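You operate a simulated robot arm through the tools that you are given. There is no shell and no other tool. Be economical: measure what you need, move in short steps, check, and stop when the job is done.

Carry out the task below with a simulated robot arm. There is one attempt and no reset: what you move stays moved.

TASK
Take the round candle holder and leave it on the blue plate. Then take the cream candle and put it on top of the filter with the purple rings.

It is judged by the outcome, as a careful person would: the job done as asked, and still so three seconds after it is handed in. It fails if anything else is knocked over, pushed out of place, dropped, spilled or broken.

THE ROBOT
A 6-joint arm with a two-finger parallel gripper, fixed in place. Base frame: the origin is at the foot of the arm, x ahead of it, y to its left, z up; the work surface is at about z = 0. Lengths are in mm, angles in rad, forces in N, time in s.
With the tool pointing down near the work surface it reaches from about 140 to 580 mm from the base axis. Its first joint turns from -1.152 to 1.152 rad. Payload 2.1 kg.
Tool frame: the origin (TCP) lies between the finger pads and is the grasp point; the fingertips stand 30 mm ahead of it; z points along the fingers, y is the line along which they close. The gripper opens to 94 mm. The fingers are 28 mm wide and 10 mm thick; the gripper's body (50 by 96 mm) begins 55 mm behind the TCP.
Orientation is that of the tool frame in the base frame, as a unit quaternion [w, x, y, z]. With the fingers straight down and closing along the base's y, the tool's x points along the base's -x, its y along +y and its z along -z.

THE INTERFACE
- The arm moves only by the tool servo_tool. Its argument "steps" is a list of rows, each a list of 2 entries, a list of its own where there are three numbers: the shift along the tool's x, y, z in cm, then the turn, a rotation vector about the tool's x, y, z in rad. In form: [[[dx, dy, dz], [wx, wy, wz]], ...]. A call has 1 to 8 rows; each row shifts and turns the commanded pose from where the row before left it, along the tool's axes as they then stand. "fingers" is the opening, from 0 (shut) to 1 (fully open), set as the call begins (left out, the last holds). A row lasts 0.2 s, in which the tool goes at most 50 mm and 0.15 rad; a call with a longer step from one row to the next is refused whole, and so is a gripper value outside its range. A pose out of reach is approached as far as the arm can. The call stops where the force on the tool passes 40 N (or 10 N more than at its start, if that is more) or the arm is blocked; 0.2 s more then pass. The fingers move at their own pace (about 72 mm/s each) and stop on an object; they squeeze with about 33 N. The grip force told is the motor's: it shows also when the fingers shut on nothing. Time passes only in rows, and 0.2 s behind the last, so rows that do not move let the fingers close. It gives the time, the measured TCP pose, the force on the tool (base axes), the opening and the grip force at its end, in the units of the frame above (readings bear some noise).
- Cameras (640 x 400 px; columns grow to the right, rows downward): "scene" is fixed at [52.7, -370.5, 476.6]; the picture's right is [0.80, -0.60, 0.00], its down [-0.38, -0.51, -0.77] and it looks along [0.46, 0.62, -0.63] (base axes); focal length 239 px, centre (320, 200). "wrist" rides on the gripper at [-37, 0, -58] in the tool frame; the picture's right is [0.00, -1.00, 0.00], its down [0.97, 0.00, -0.24] and it looks along [0.24, 0.00, 0.97] (tool axes); focal length 218 px, centre (320, 200).
- capture(camera): a new picture of that camera. No time passes.
- point_at(camera, pixels): for up to 12 pixels [column, row] of the newest picture of that camera ("zoom" is the newest enlarged one), the place [x, y, z] in the base frame of the surface seen there, good to about 2 mm. No time passes.
- inspect(camera, box): a new picture of the part [left, top, right, bottom] of that camera's present view, enlarged. No time passes.
- close_job(): hands the job in; it is judged then, once.

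Work in short steps. Measure before you move; look again where a grasp or a placing could have gone wrong, and mend it. You have 80 turns and 46 pictures in all, the two below and enlarged ones among them. Open the gripper and draw the arm clear of the work before you hand the job in, unless the task says otherwise; then end with one line.

The tools are called after "Request:" by a JSON object that holds its "api" and its "payload". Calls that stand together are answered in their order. servo_tool: Moves the arm, as the interface text tells. Its arguments: {"type":"object","properties":{"steps":{"type":"array","items":{"type":"array"}},"fingers":{"type":"number"}},"required":["steps"]} The other tools are called the same way: capture (camera) takes a picture; point_at (camera, pixels) gives the place of the surface under pixels of a picture; inspect (camera, box) takes an enlarged picture of a part of a camera's view; close_job () hands the job in.

At the start:

```text
clock: 0.0
tool_pos: [238.5, -113.8, 325.0]
tool_rot: [0.001, 0.0, 1.0, -0.001]
force: [0.3, -0.1, -0.4]
grip_width: 94.0
grasp_force: 0.1
```

scene: 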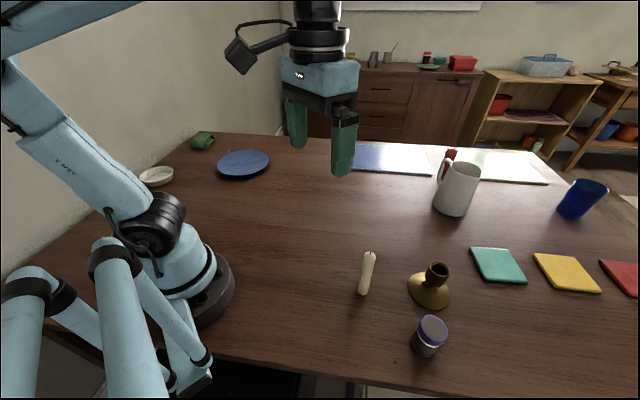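
wrist: 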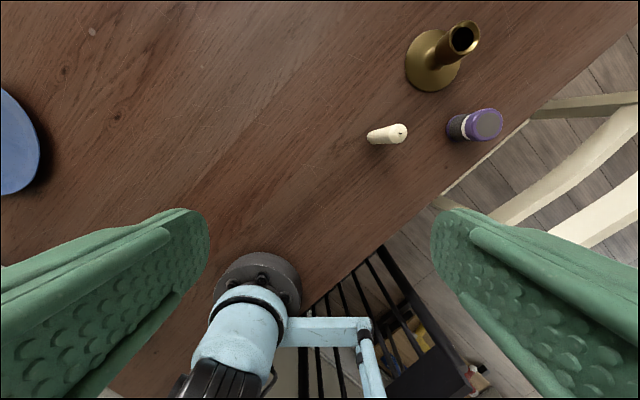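

The candle holder is near (430,285), candle (367,272), filter (429,336) and plate (243,164) in the scene view. I'll enlarge and measure.

Request:
{"api": "inspect", "payload": {"camera": "scene", "box": [330, 230, 490, 370]}}

Request:
{"api": "point_at", "payload": {"camera": "scene", "pixels": [[243, 158], [219, 164], [269, 160], [243, 176], [243, 151], [437, 264], [412, 290], [448, 292], [430, 306], [367, 254], [363, 292], [432, 328]]}}

```text
2.86 times, centred on (410, 300) of scene
```

zoom: 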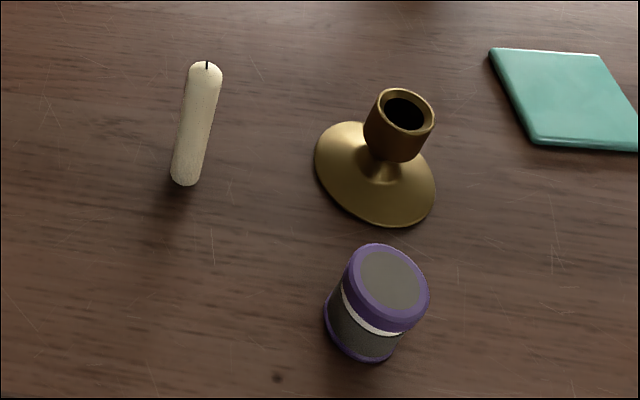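

```text
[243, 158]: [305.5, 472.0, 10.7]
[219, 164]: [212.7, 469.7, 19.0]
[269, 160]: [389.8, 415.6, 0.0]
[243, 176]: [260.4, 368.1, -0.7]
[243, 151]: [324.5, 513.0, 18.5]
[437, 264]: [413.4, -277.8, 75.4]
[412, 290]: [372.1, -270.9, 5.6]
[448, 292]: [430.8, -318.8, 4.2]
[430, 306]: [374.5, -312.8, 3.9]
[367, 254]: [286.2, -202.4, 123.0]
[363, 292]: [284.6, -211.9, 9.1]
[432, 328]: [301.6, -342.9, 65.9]
```

Measuring the holder's cup, filter top and candle more exactly, plus the plate rim.

Request:
{"api": "point_at", "payload": {"camera": "zoom", "pixels": [[405, 91], [381, 100], [432, 113], [402, 129], [385, 158], [393, 252], [356, 283], [424, 293], [393, 317], [390, 285], [205, 66], [197, 120]]}}

Request:
{"api": "inspect", "payload": {"camera": "scene", "box": [203, 140, 283, 190]}}

```text
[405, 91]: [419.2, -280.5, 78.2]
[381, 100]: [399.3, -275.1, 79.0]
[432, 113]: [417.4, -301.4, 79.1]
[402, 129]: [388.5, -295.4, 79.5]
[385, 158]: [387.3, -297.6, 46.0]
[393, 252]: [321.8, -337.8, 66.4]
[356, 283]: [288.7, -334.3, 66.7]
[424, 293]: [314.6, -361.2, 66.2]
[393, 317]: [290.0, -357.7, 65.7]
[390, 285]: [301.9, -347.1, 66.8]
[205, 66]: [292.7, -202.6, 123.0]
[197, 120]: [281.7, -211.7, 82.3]
```

```text
8.00 times, centred on (243, 165) of scene
```

zoom: 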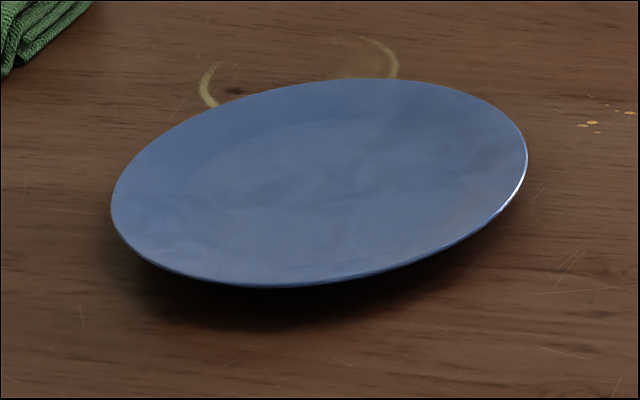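

Request:
{"api": "point_at", "payload": {"camera": "zoom", "pixels": [[115, 205], [522, 150], [270, 283], [345, 82], [430, 250], [160, 140], [320, 185], [280, 230], [350, 130], [240, 190], [420, 180], [480, 100]]}}

```text
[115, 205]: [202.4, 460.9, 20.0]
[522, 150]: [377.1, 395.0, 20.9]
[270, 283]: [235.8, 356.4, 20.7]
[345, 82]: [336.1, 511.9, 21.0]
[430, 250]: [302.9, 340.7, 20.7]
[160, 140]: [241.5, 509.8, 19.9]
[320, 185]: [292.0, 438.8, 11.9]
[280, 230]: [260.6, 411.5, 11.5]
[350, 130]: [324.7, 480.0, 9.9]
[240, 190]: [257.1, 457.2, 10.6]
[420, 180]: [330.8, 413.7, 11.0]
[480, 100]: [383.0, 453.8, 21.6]
```

Cup of the holder is centred about (404,-288), rim z 79; plate centre about (291,431), its well at z 11. Moving above the holder with fingers open.

Request:
{"api": "servo_tool", "payload": {"steps": [[[-2.76, -2.9, 2.08], [0, 0, 0]], [[-2.76, -2.9, 2.08], [0, 0, 0]], [[-2.76, -2.9, 2.08], [0, 0, 0]], [[-2.76, -2.9, 2.08], [0, 0, 0]], [[-2.76, -2.9, 2.08], [0, 0, 0]], [[-2.76, -2.9, 2.08], [0, 0, 0]], [[0, 0, 0], [0, 0, 0]]], "fingers": 1}}

Request:
{"api": "capture", "payload": {"camera": "wrist"}}

```text
clock: 1.6
tool_pos: [404.8, -291.1, 198.5]
tool_rot: [0.0, 0.0, 1.0, -0.001]
force: [0.2, -0.1, 0.1]
grip_width: 94.3
grasp_force: 0.0
```

```text
41 pictures are left
```

wrist: 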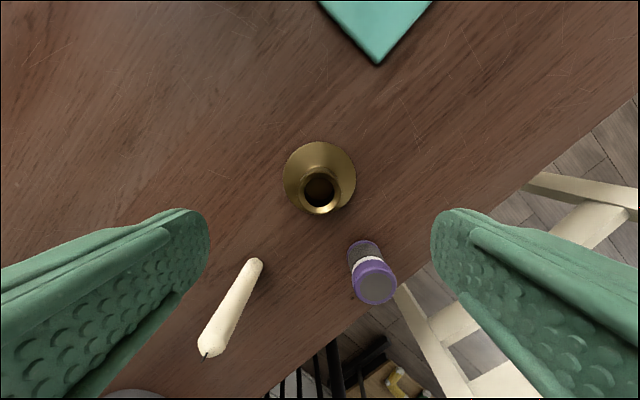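

The holder is centred (320,190) between the fingers. Verify rim position from here, plus filter and candle tops.

Request:
{"api": "point_at", "payload": {"camera": "wrist", "pixels": [[302, 193], [338, 193], [320, 210], [320, 171], [285, 180], [354, 180], [320, 144], [355, 284], [395, 284], [375, 302], [375, 268], [211, 350]]}}

```text
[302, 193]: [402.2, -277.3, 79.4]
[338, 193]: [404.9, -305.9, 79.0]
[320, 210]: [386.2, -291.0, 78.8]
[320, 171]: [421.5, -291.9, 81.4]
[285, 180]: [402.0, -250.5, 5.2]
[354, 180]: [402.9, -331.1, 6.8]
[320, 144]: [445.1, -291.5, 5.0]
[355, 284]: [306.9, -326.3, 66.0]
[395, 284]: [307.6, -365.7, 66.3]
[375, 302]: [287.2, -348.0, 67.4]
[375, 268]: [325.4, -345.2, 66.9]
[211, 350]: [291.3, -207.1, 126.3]
```

Cup centre (404,-291) is right below. Descend to z≈62 and close.

Request:
{"api": "servo_tool", "payload": {"steps": [[[0, 0, 3.5], [0, 0, 0]], [[0, 0, 3.5], [0, 0, 0]], [[0, 0, 3.0], [0, 0, 0]], [[0, 0, 2.2], [0, 0, 0]], [[0, 0, 1.4], [0, 0, 0]], [[0, 0, 0], [0, 0, 0]]]}}

Request:
{"api": "servo_tool", "payload": {"steps": [[[0, 0, 0], [0, 0, 0]], [[0, 0, 0], [0, 0, 0]], [[0, 0, 0], [0, 0, 0]], [[0, 0, 0], [0, 0, 0]]], "fingers": 0}}

Request:
{"api": "capture", "payload": {"camera": "wrist"}}

```text
clock: 3.0
tool_pos: [403.4, -286.9, 63.5]
tool_rot: [-0.001, 0.001, 1.0, -0.001]
force: [0.7, -0.5, 0.6]
grip_width: 94.0
grasp_force: 0.1
```

```text
clock: 4.0
tool_pos: [404.1, -287.0, 62.8]
tool_rot: [0.0, 0.0, 1.0, -0.001]
force: [-0.1, -0.5, -1.0]
grip_width: 44.3
grasp_force: 33.6
```

```text
40 pictures are left
```

wrist: 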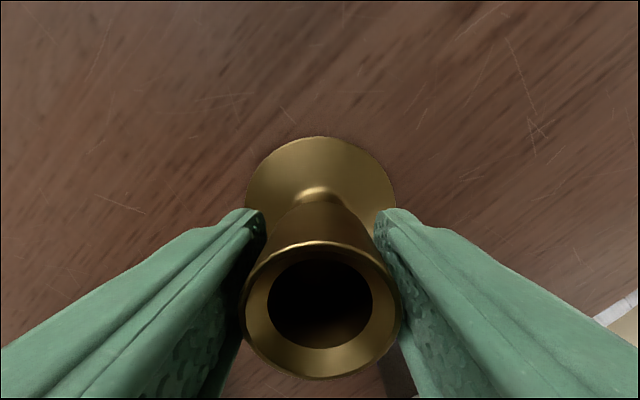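

Gripped at 44 mm with 33 N. Lift straight up and check.

Request:
{"api": "servo_tool", "payload": {"steps": [[[0, 0, -1], [0, 0, 0]], [[0, 0, -2], [0, 0, 0]], [[0, 0, -3], [0, 0, 0]], [[0, 0, -4], [0, 0, 0]], [[0, 0, -4], [0, 0, 0]], [[0, 0, 0], [0, 0, 0]]]}}

Request:
{"api": "capture", "payload": {"camera": "scene"}}

```text
clock: 5.4
tool_pos: [406.1, -289.8, 205.2]
tool_rot: [0.0, 0.0, 1.0, 0.0]
force: [0.3, 0.0, -2.4]
grip_width: 44.1
grasp_force: 33.1
```

```text
39 pictures are left
```

scene: 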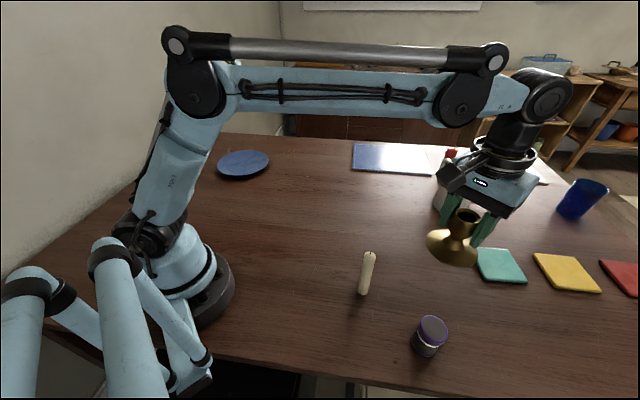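

Held well, level. Carry it toward the plate at z≈205, in two calls and a bit.

Request:
{"api": "servo_tool", "payload": {"steps": [[[0.64, 4, 0], [0, 0, 0]], [[0.64, 4, 0], [0, 0, 0]], [[0.64, 4, 0], [0, 0, 0]], [[0.64, 4, 0], [0, 0, 0]], [[0.64, 4, 0], [0, 0, 0]], [[0.64, 4, 0], [0, 0, 0]], [[0.64, 4, 0], [0, 0, 0]], [[0.64, 4, 0], [0, 0, 0]]]}}

Request:
{"api": "servo_tool", "payload": {"steps": [[[0.64, 4, 0], [0, 0, 0]], [[0.64, 4, 0], [0, 0, 0]], [[0.64, 4, 0], [0, 0, 0]], [[0.64, 4, 0], [0, 0, 0]], [[0.64, 4, 0], [0, 0, 0]], [[0.64, 4, 0], [0, 0, 0]], [[0.64, 4, 0], [0, 0, 0]], [[0.64, 4, 0], [0, 0, 0]]]}}

Request:
{"api": "servo_tool", "payload": {"steps": [[[0.64, 4, 0], [0, 0, 0]], [[0.64, 4, 0], [0, 0, 0]], [[0, 0, 0], [0, 0, 0]], [[0, 0, 0], [0, 0, 0]]]}}

Request:
{"api": "capture", "payload": {"camera": "wrist"}}

Request:
{"api": "capture", "payload": {"camera": "scene"}}

```text
clock: 7.2
tool_pos: [355.7, 32.4, 206.7]
tool_rot: [0.001, 0.001, 1.0, -0.001]
force: [-0.5, 0.1, -2.4]
grip_width: 44.4
grasp_force: 32.7
```

```text
clock: 9.0
tool_pos: [302.6, 352.7, 203.9]
tool_rot: [0.0, 0.001, 1.0, -0.001]
force: [-0.3, 0.3, -2.4]
grip_width: 44.5
grasp_force: 32.5
```

```text
clock: 10.0
tool_pos: [286.5, 431.7, 202.3]
tool_rot: [0.0, 0.0, 1.0, -0.001]
force: [0.4, 1.0, -2.5]
grip_width: 44.4
grasp_force: 32.7
```

```text
38 pictures are left
```

wrist: 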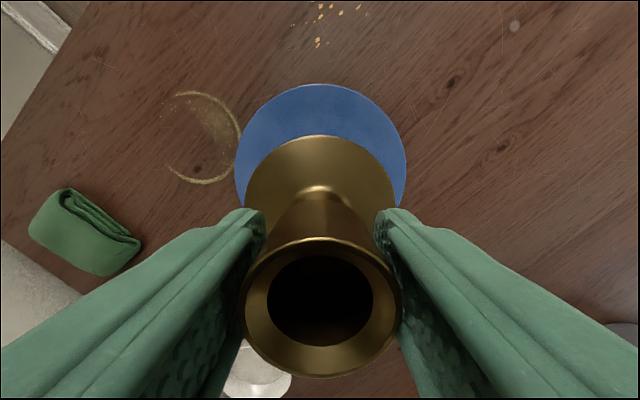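

```text
37 pictures are left
```

scene: 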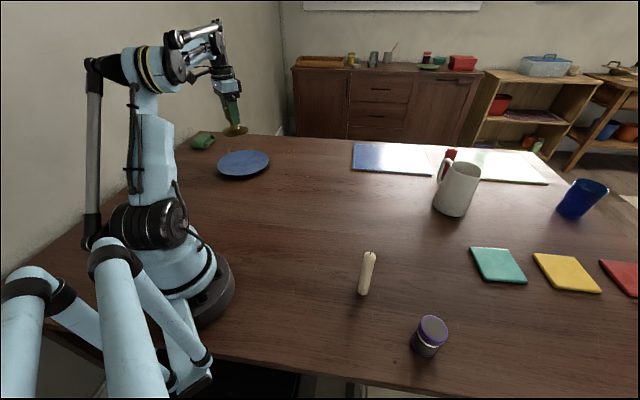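

Over the plate centre. Lower to just above the well (contact expected at TCP z≈74).

Request:
{"api": "servo_tool", "payload": {"steps": [[[-0.3, 0, 3], [0, 0, 0]], [[0, 0, 3], [0, 0, 0]], [[0, 0, 3], [0, 0, 0]], [[0, 0, 2], [0, 0, 0]], [[0, 0, 1], [0, 0, 0]], [[0, 0, 0], [0, 0, 0]]]}}

Request:
{"api": "servo_tool", "payload": {"steps": [[[0, 0, 0.2], [0, 0, 0]], [[0, 0, 0.2], [0, 0, 0]], [[0, 0, 0], [0, 0, 0]]]}}

Request:
{"api": "inspect", "payload": {"camera": "scene", "box": [193, 100, 303, 190]}}

```text
clock: 11.4
tool_pos: [291.7, 430.3, 83.3]
tool_rot: [0.0, 0.0, 1.0, -0.001]
force: [0.1, -0.5, -3.3]
grip_width: 44.3
grasp_force: 32.7
```

```text
clock: 12.2
tool_pos: [292.1, 431.1, 77.9]
tool_rot: [0.0, 0.0, 1.0, -0.001]
force: [0.6, 0.6, -1.8]
grip_width: 44.4
grasp_force: 32.7
```

```text
4.44 times, centred on (248, 145) of scene
```

zoom: 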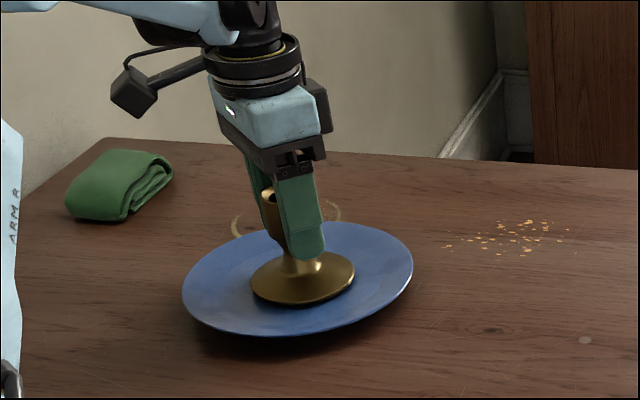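

A few mm left; creep down until contact force appears.

Request:
{"api": "servo_tool", "payload": {"steps": [[[0, 0, 0.15], [0, 0, 0]], [[0, 0, 0.1], [0, 0, 0]], [[0, 0, 0], [0, 0, 0]]]}}

Request:
{"api": "servo_tool", "payload": {"steps": [[[0, 0, 0.1], [0, 0, 0]], [[0, 0, 0], [0, 0, 0]]]}}

```text
clock: 13.0
tool_pos: [293.1, 431.0, 76.6]
tool_rot: [0.0, 0.0, 1.0, 0.0]
force: [0.2, 0.0, -2.1]
grip_width: 44.6
grasp_force: 32.5
```

```text
clock: 13.6
tool_pos: [292.5, 431.2, 76.5]
tool_rot: [0.0, 0.0, 1.0, -0.001]
force: [0.2, -1.1, -2.9]
grip_width: 44.4
grasp_force: 33.2
```

Request:
{"api": "servo_tool", "payload": {"steps": [[[0, 0, 0.1], [0, 0, 0]], [[0, 0, 0], [0, 0, 0]]]}}

Request:
{"api": "servo_tool", "payload": {"steps": [[[0, 0, 0.1], [0, 0, 0]], [[0, 0, 0], [0, 0, 0]]]}}

```text
clock: 14.2
tool_pos: [292.1, 431.0, 75.4]
tool_rot: [0.0, 0.0, 1.0, -0.002]
force: [-0.2, 1.1, 8.0]
grip_width: 44.4
grasp_force: 33.4
```

```text
clock: 14.8
tool_pos: [292.8, 432.2, 74.4]
tool_rot: [0.001, 0.0, 1.0, 0.0]
force: [1.8, 4.3, 27.0]
grip_width: 44.4
grasp_force: 32.2
```

Contact made (force up to 27 N). Ease up 1 mm, open, and look.

Request:
{"api": "servo_tool", "payload": {"steps": [[[0, 0, -0.1], [0, 0, 0]], [[0, 0, 0], [0, 0, 0]]]}}

Request:
{"api": "servo_tool", "payload": {"steps": [[[0, 0, 0], [0, 0, 0]], [[0, 0, 0], [0, 0, 0]], [[0, 0, 0], [0, 0, 0]]], "fingers": 0.85}}

Request:
{"api": "servo_tool", "payload": {"steps": [[[0, 0, -2], [0, 0, 0]], [[0, 0, -3], [0, 0, 0]], [[0, 0, -4], [0, 0, 0]], [[0, 0, -4], [0, 0, 0]], [[0, 0, 0], [0, 0, 0]]]}}

Request:
{"api": "capture", "payload": {"camera": "wrist"}}

Request:
{"api": "capture", "payload": {"camera": "scene"}}

```text
clock: 15.4
tool_pos: [292.8, 430.2, 74.8]
tool_rot: [0.001, 0.0, 1.0, -0.002]
force: [4.1, 3.2, 10.1]
grip_width: 44.2
grasp_force: 32.8
```

```text
clock: 16.2
tool_pos: [292.6, 431.2, 74.3]
tool_rot: [0.0, 0.0, 1.0, -0.001]
force: [0.1, 0.2, -0.1]
grip_width: 79.9
grasp_force: 0.0
```

```text
clock: 17.4
tool_pos: [292.6, 431.5, 206.5]
tool_rot: [0.0, 0.0, 1.0, -0.001]
force: [0.0, 0.2, -0.2]
grip_width: 79.8
grasp_force: 0.0
```

```text
35 pictures are left
```

wrist: 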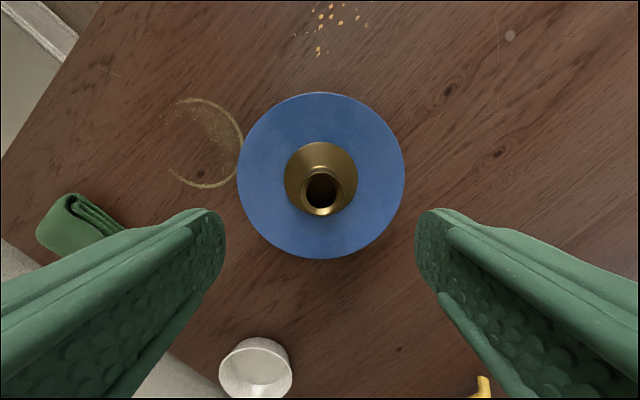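

```text
34 pictures are left
```

scene: 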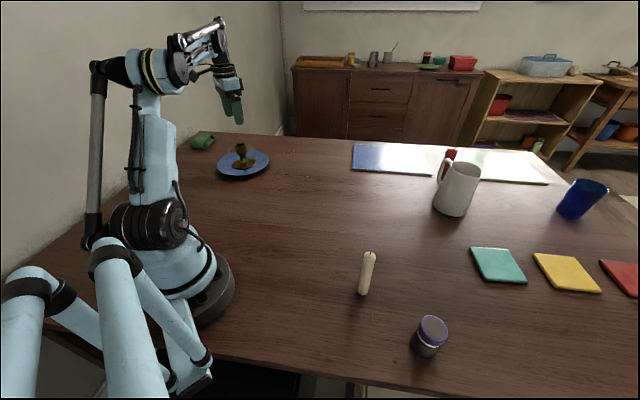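

Holder sits centred on the plate. Now travel back to above the candle at about (290,-206), raising slightly.

Request:
{"api": "servo_tool", "payload": {"steps": [[[0, -3.98, -0.5], [0, 0, 0]], [[0, -3.98, -0.5], [0, 0, 0]], [[0, -3.98, -0.5], [0, 0, 0]], [[0, -3.98, -0.5], [0, 0, 0]], [[0, -3.98, -0.5], [0, 0, 0]], [[0, -3.98, 0], [0, 0, 0]], [[0, -3.98, 0], [0, 0, 0]], [[0, -3.98, 0], [0, 0, 0]]]}}

Request:
{"api": "servo_tool", "payload": {"steps": [[[0, -3.98, 0], [0, 0, 0]], [[0, -3.98, 0], [0, 0, 0]], [[0, -3.98, 0], [0, 0, 0]], [[0, -3.98, 0], [0, 0, 0]], [[0, -3.98, 0], [0, 0, 0]], [[0, -3.98, 0], [0, 0, 0]], [[0, -3.98, 0], [0, 0, 0]], [[0, -3.98, 0], [0, 0, 0]]]}}

Request:
{"api": "servo_tool", "payload": {"steps": [[[0, 0, 0], [0, 0, 0]]]}}

Request:
{"api": "capture", "payload": {"camera": "wrist"}}

Request:
{"api": "inspect", "payload": {"camera": "scene", "box": [330, 240, 410, 300]}}

```text
clock: 19.2
tool_pos: [295.1, 114.2, 229.2]
tool_rot: [0.0, 0.0, 1.0, -0.001]
force: [0.6, -0.1, 1.3]
grip_width: 79.7
grasp_force: 0.0
```

```text
clock: 21.0
tool_pos: [292.2, -205.5, 231.1]
tool_rot: [0.0, 0.0, 1.0, -0.002]
force: [0.2, -0.3, 0.1]
grip_width: 80.1
grasp_force: 0.1
```

```text
clock: 21.4
tool_pos: [293.4, -205.4, 230.9]
tool_rot: [0.001, 0.0, 1.0, -0.001]
force: [0.5, 0.2, 0.1]
grip_width: 80.1
grasp_force: 0.1
```

```text
33 pictures are left
```

wrist: 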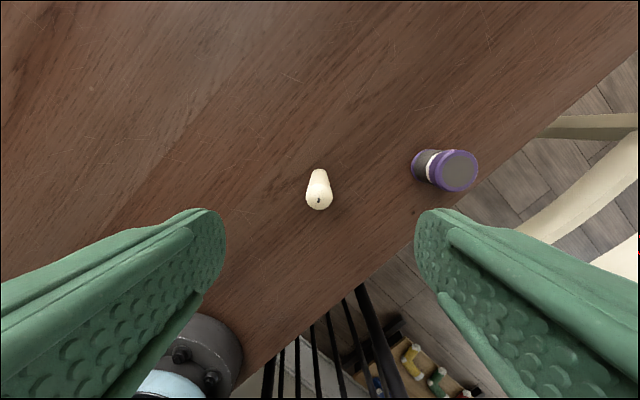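

```text
6.67 times, centred on (370, 270) of scene
```

zoom: 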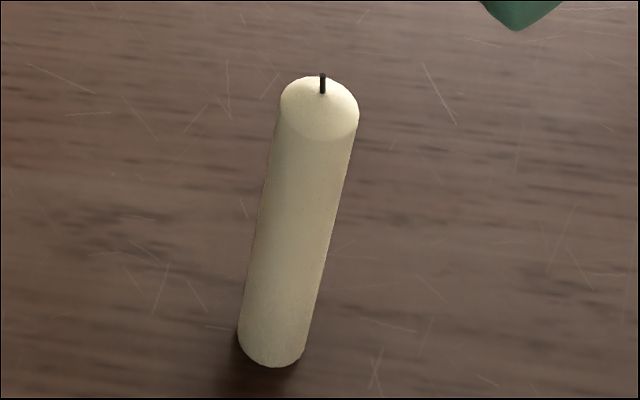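

The candle is upright, wick at (319,201). Confirm its axis and the filter top.

Request:
{"api": "point_at", "payload": {"camera": "wrist", "pixels": [[319, 204], [308, 195], [330, 195], [319, 190], [319, 207], [313, 172], [325, 172], [438, 170], [476, 170], [458, 188], [458, 153]]}}

```text
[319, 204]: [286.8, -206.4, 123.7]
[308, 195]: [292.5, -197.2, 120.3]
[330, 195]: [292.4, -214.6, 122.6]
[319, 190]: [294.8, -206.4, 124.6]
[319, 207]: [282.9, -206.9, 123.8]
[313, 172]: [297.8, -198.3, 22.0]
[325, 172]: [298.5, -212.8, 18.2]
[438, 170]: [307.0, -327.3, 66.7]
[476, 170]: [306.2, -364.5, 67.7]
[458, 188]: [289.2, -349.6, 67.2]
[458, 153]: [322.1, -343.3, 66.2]
```

Candle axis ≈(290,-206), filter top centre ≈(306,-347,67). Descend to z≈82.

Request:
{"api": "servo_tool", "payload": {"steps": [[[0.25, 0, 3], [0, 0, 0]], [[0, 0, 3], [0, 0, 0]], [[0, 0, 3], [0, 0, 0]], [[0, 0, 3], [0, 0, 0]], [[0, 0, 2], [0, 0, 0]], [[0, 0, 0.9], [0, 0, 0]], [[0, 0, 0], [0, 0, 0]]]}}

Request:
{"api": "capture", "payload": {"camera": "wrist"}}

```text
clock: 23.0
tool_pos: [289.8, -204.5, 82.1]
tool_rot: [0.001, 0.0, 1.0, -0.001]
force: [-0.6, 0.1, -0.3]
grip_width: 79.9
grasp_force: 0.0
```

```text
31 pictures are left
```

wrist: 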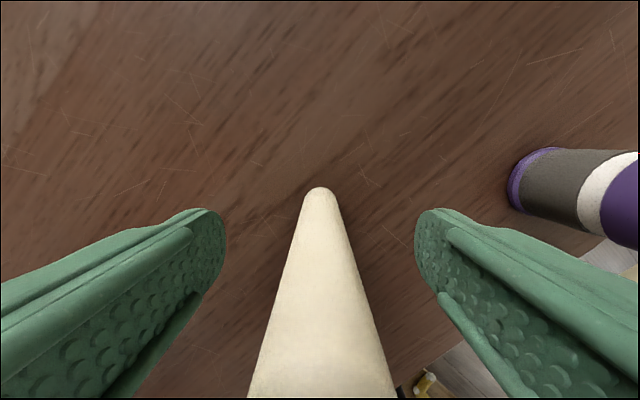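

Candle is centred between the fingers. Close.

Request:
{"api": "servo_tool", "payload": {"steps": [[[0, 0, 0], [0, 0, 0]], [[0, 0, 0], [0, 0, 0]], [[0, 0, 0], [0, 0, 0]], [[0, 0, 0], [0, 0, 0]]], "fingers": 0}}

Request:
{"api": "servo_tool", "payload": {"steps": [[[0, 0, -1], [0, 0, 0]], [[0, 0, -3], [0, 0, 0]], [[0, 0, -4], [0, 0, 0]], [[0, 0, -4], [0, 0, 0]], [[0, 0, 0], [0, 0, 0]]]}}

Request:
{"api": "capture", "payload": {"camera": "wrist"}}

Request:
{"api": "inspect", "payload": {"camera": "scene", "box": [300, 130, 480, 370]}}

```text
clock: 24.0
tool_pos: [289.4, -204.6, 80.9]
tool_rot: [0.0, 0.0, 1.0, -0.001]
force: [0.3, -1.7, 0.7]
grip_width: 20.7
grasp_force: 33.4
```

```text
clock: 25.2
tool_pos: [289.7, -203.9, 201.8]
tool_rot: [0.0, 0.0, 1.0, -0.001]
force: [-0.3, 0.2, -0.4]
grip_width: 20.3
grasp_force: 32.7
```

```text
30 pictures are left
```

wrist: 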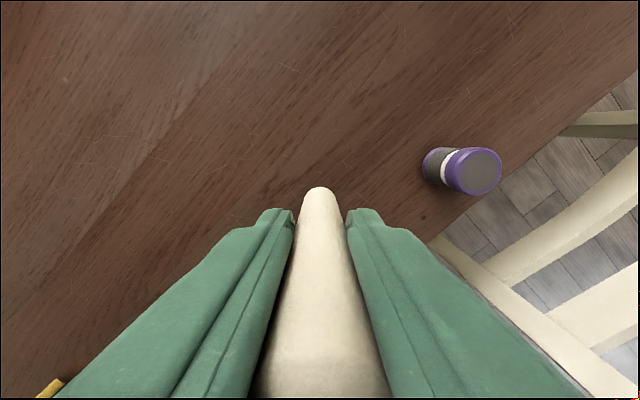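

```text
1.67 times, centred on (390, 250) of scene
```

zoom: 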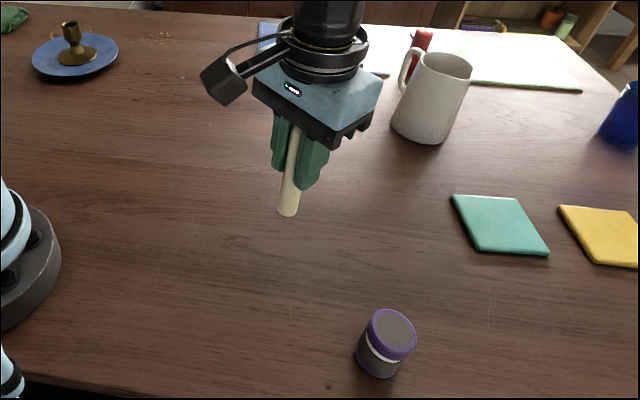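

Candle held vertically. Move above the filter (306,-346.5) with ~30 mm clearance.

Request:
{"api": "servo_tool", "payload": {"steps": [[[-0.41, -3.56, 0.5], [0, 0, 0]], [[-0.41, -3.56, 0.5], [0, 0, 0]], [[-0.41, -3.56, 0.5], [0, 0, 0]], [[-0.41, -3.56, 0.5], [0, 0, 0]], [[0, 0, 0], [0, 0, 0]], [[0, 0, 0], [0, 0, 0]]]}}

Request:
{"api": "capture", "payload": {"camera": "wrist"}}

Request:
{"api": "inspect", "payload": {"camera": "scene", "box": [370, 260, 490, 370]}}

```text
clock: 26.6
tool_pos: [305.9, -347.2, 181.8]
tool_rot: [0.0, 0.0, 1.0, -0.001]
force: [-0.3, 0.0, -0.6]
grip_width: 20.3
grasp_force: 33.0
```

```text
28 pictures are left
```

wrist: 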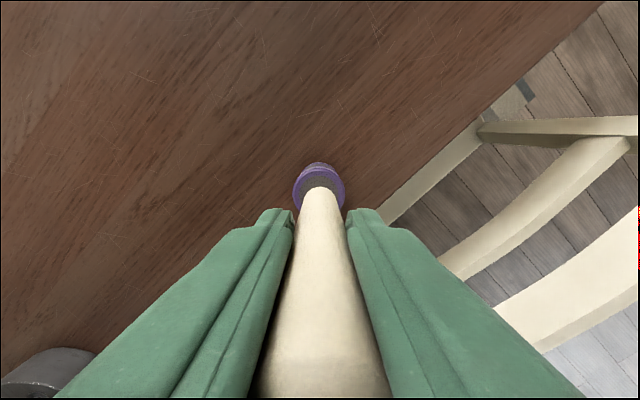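

```text
3.64 times, centred on (430, 315) of scene
```

zoom: 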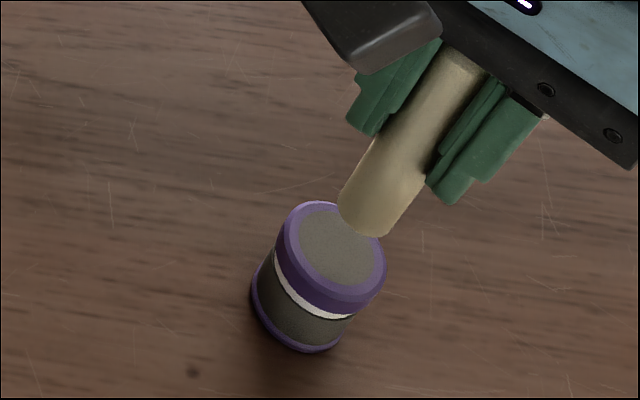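

Aligned in the wrist view (ring centre col 319). Lower to z≈152, then creep.

Request:
{"api": "servo_tool", "payload": {"steps": [[[0, 0, 1.5], [0, 0, 0]], [[0, 0, 1.0], [0, 0, 0]], [[0, 0, 0.5], [0, 0, 0]], [[0, 0, 0], [0, 0, 0]]]}}

Request:
{"api": "inspect", "payload": {"camera": "scene", "box": [370, 260, 490, 370]}}

Request:
{"api": "inspect", "payload": {"camera": "wrist", "box": [260, 140, 380, 240]}}

```text
clock: 27.6
tool_pos: [306.4, -348.0, 151.0]
tool_rot: [0.0, 0.0, 1.0, 0.0]
force: [0.1, -0.8, -0.8]
grip_width: 20.3
grasp_force: 33.2
```

```text
3.64 times, centred on (430, 315) of scene
```

zoom: 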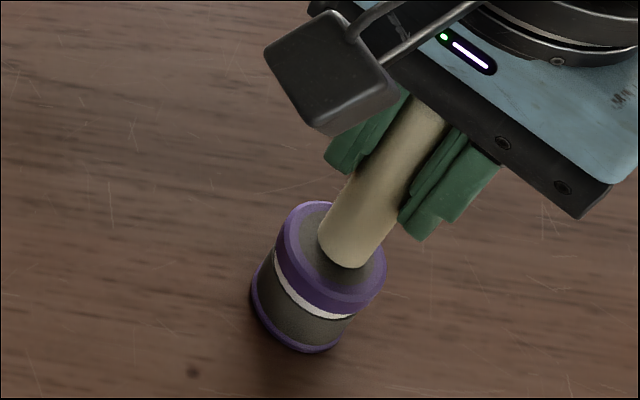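

```text
4.00 times, centred on (320, 190) of wrist
```

zoom: 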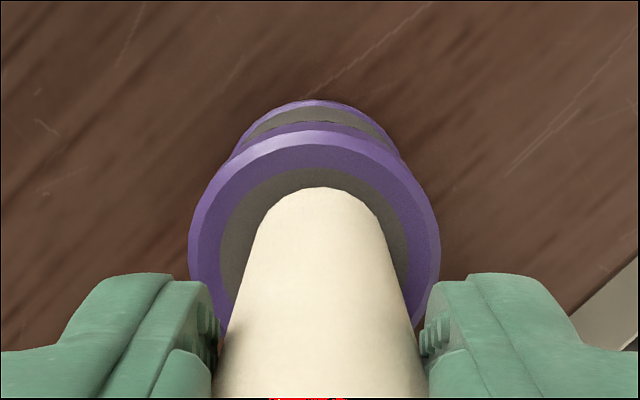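

Well centred. Creep down to contact.

Request:
{"api": "servo_tool", "payload": {"steps": [[[0, 0, 0.15], [0, 0, 0]], [[0, 0, 0], [0, 0, 0]]]}}

Request:
{"api": "servo_tool", "payload": {"steps": [[[0, 0, 0.1], [0, 0, 0]], [[0, 0, 0], [0, 0, 0]]]}}

```text
clock: 28.2
tool_pos: [305.6, -347.3, 150.2]
tool_rot: [0.0, 0.0, 1.0, -0.001]
force: [-0.2, -0.4, -0.9]
grip_width: 20.5
grasp_force: 32.7
```

```text
clock: 28.8
tool_pos: [306.8, -347.3, 149.3]
tool_rot: [0.001, 0.0, 1.0, 0.0]
force: [-0.6, -0.2, -0.6]
grip_width: 20.5
grasp_force: 33.4
```

Request:
{"api": "servo_tool", "payload": {"steps": [[[0, 0, 0.1], [0, 0, 0]], [[0, 0, 0], [0, 0, 0]]]}}

Request:
{"api": "servo_tool", "payload": {"steps": [[[0, 0, 0.05], [0, 0, 0]], [[0, 0, 0], [0, 0, 0]]]}}

```text
clock: 29.4
tool_pos: [306.7, -347.7, 148.0]
tool_rot: [0.0, 0.0, 1.0, -0.001]
force: [0.0, -0.3, 0.0]
grip_width: 20.6
grasp_force: 32.9
```

```text
clock: 30.0
tool_pos: [306.2, -347.6, 148.1]
tool_rot: [0.0, 0.0, 1.0, -0.001]
force: [-0.3, 0.4, 3.7]
grip_width: 20.4
grasp_force: 33.3
```

Light contact (3.7 N). Release and let it settle.

Request:
{"api": "servo_tool", "payload": {"steps": [[[0, 0, 0], [0, 0, 0]], [[0, 0, 0], [0, 0, 0]], [[0, 0, 0], [0, 0, 0]], [[0, 0, 0], [0, 0, 0]]], "fingers": 0.85}}

Request:
{"api": "inspect", "payload": {"camera": "scene", "box": [370, 260, 490, 370]}}

Request:
{"api": "capture", "payload": {"camera": "wrist"}}

```text
clock: 31.0
tool_pos: [305.2, -347.5, 146.5]
tool_rot: [0.0, -0.001, 1.0, 0.0]
force: [-0.2, -0.6, -0.2]
grip_width: 79.9
grasp_force: 0.1
```

```text
3.64 times, centred on (430, 315) of scene
```

zoom: 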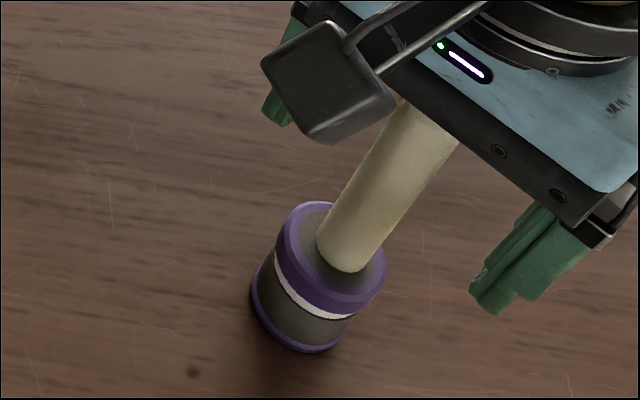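

```text
23 pictures are left
```

wrist: 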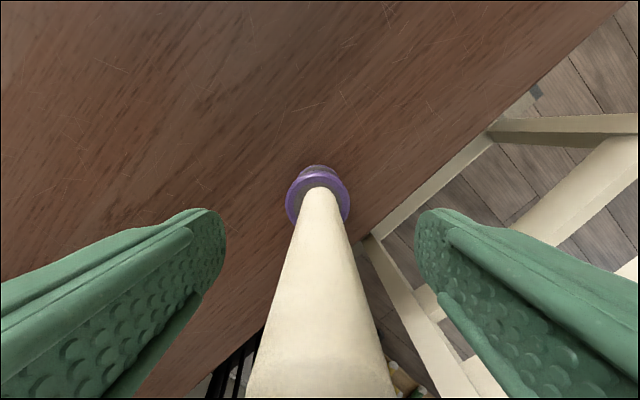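

The candle stands by itself on the filter. Rise straight up, then draw away.

Request:
{"api": "servo_tool", "payload": {"steps": [[[0, 0, -1.5], [0, 0, 0]], [[0, 0, -3], [0, 0, 0]], [[0, 0, -3.5], [0, 0, 0]], [[0, 0, -3.5], [0, 0, 0]], [[0, 0, -1], [0, 0, 0]], [[0, 0, 0], [0, 0, 0]]]}}

Request:
{"api": "servo_tool", "payload": {"steps": [[[0, 4, 0], [0, 0, 0]], [[0, 4, 0], [0, 0, 0]], [[0, 4, 0], [0, 0, 0]], [[0, 4, 0], [0, 0, 0]], [[0, 4, 0], [0, 0, 0]], [[0, 4, 0], [0, 0, 0]], [[0, 0, 0], [0, 0, 0]]]}}

Request:
{"api": "capture", "payload": {"camera": "scene"}}

```text
clock: 32.4
tool_pos: [304.0, -348.0, 272.1]
tool_rot: [0.0, 0.0, 1.0, -0.001]
force: [-0.8, 0.1, -0.9]
grip_width: 79.8
grasp_force: 0.0
```

```text
clock: 34.0
tool_pos: [304.3, -107.9, 269.9]
tool_rot: [0.0, 0.001, 1.0, 0.0]
force: [-0.2, 1.1, 0.1]
grip_width: 80.1
grasp_force: 0.0
```

```text
22 pictures are left
```

scene: 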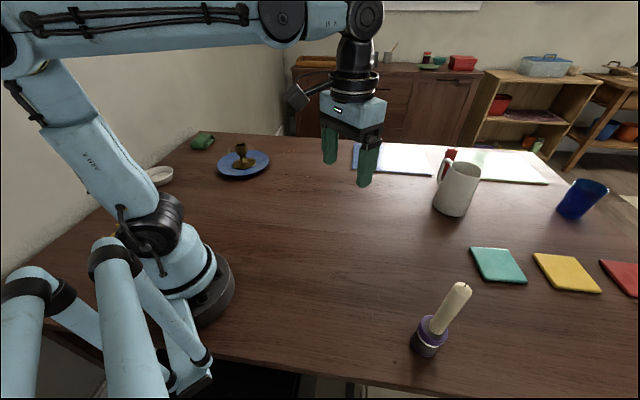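

The candle stands on the filter, the holder is on the plate, and everything else is undisturbed. Handing in.

Request:
{"api": "close_job", "payload": {}}

```text
The job is handed in.
```

The round candle holder is on the blue plate and the cream candle is standing on top of the purple-ringed filter; the gripper is open, the arm is clear, and the job is handed in.
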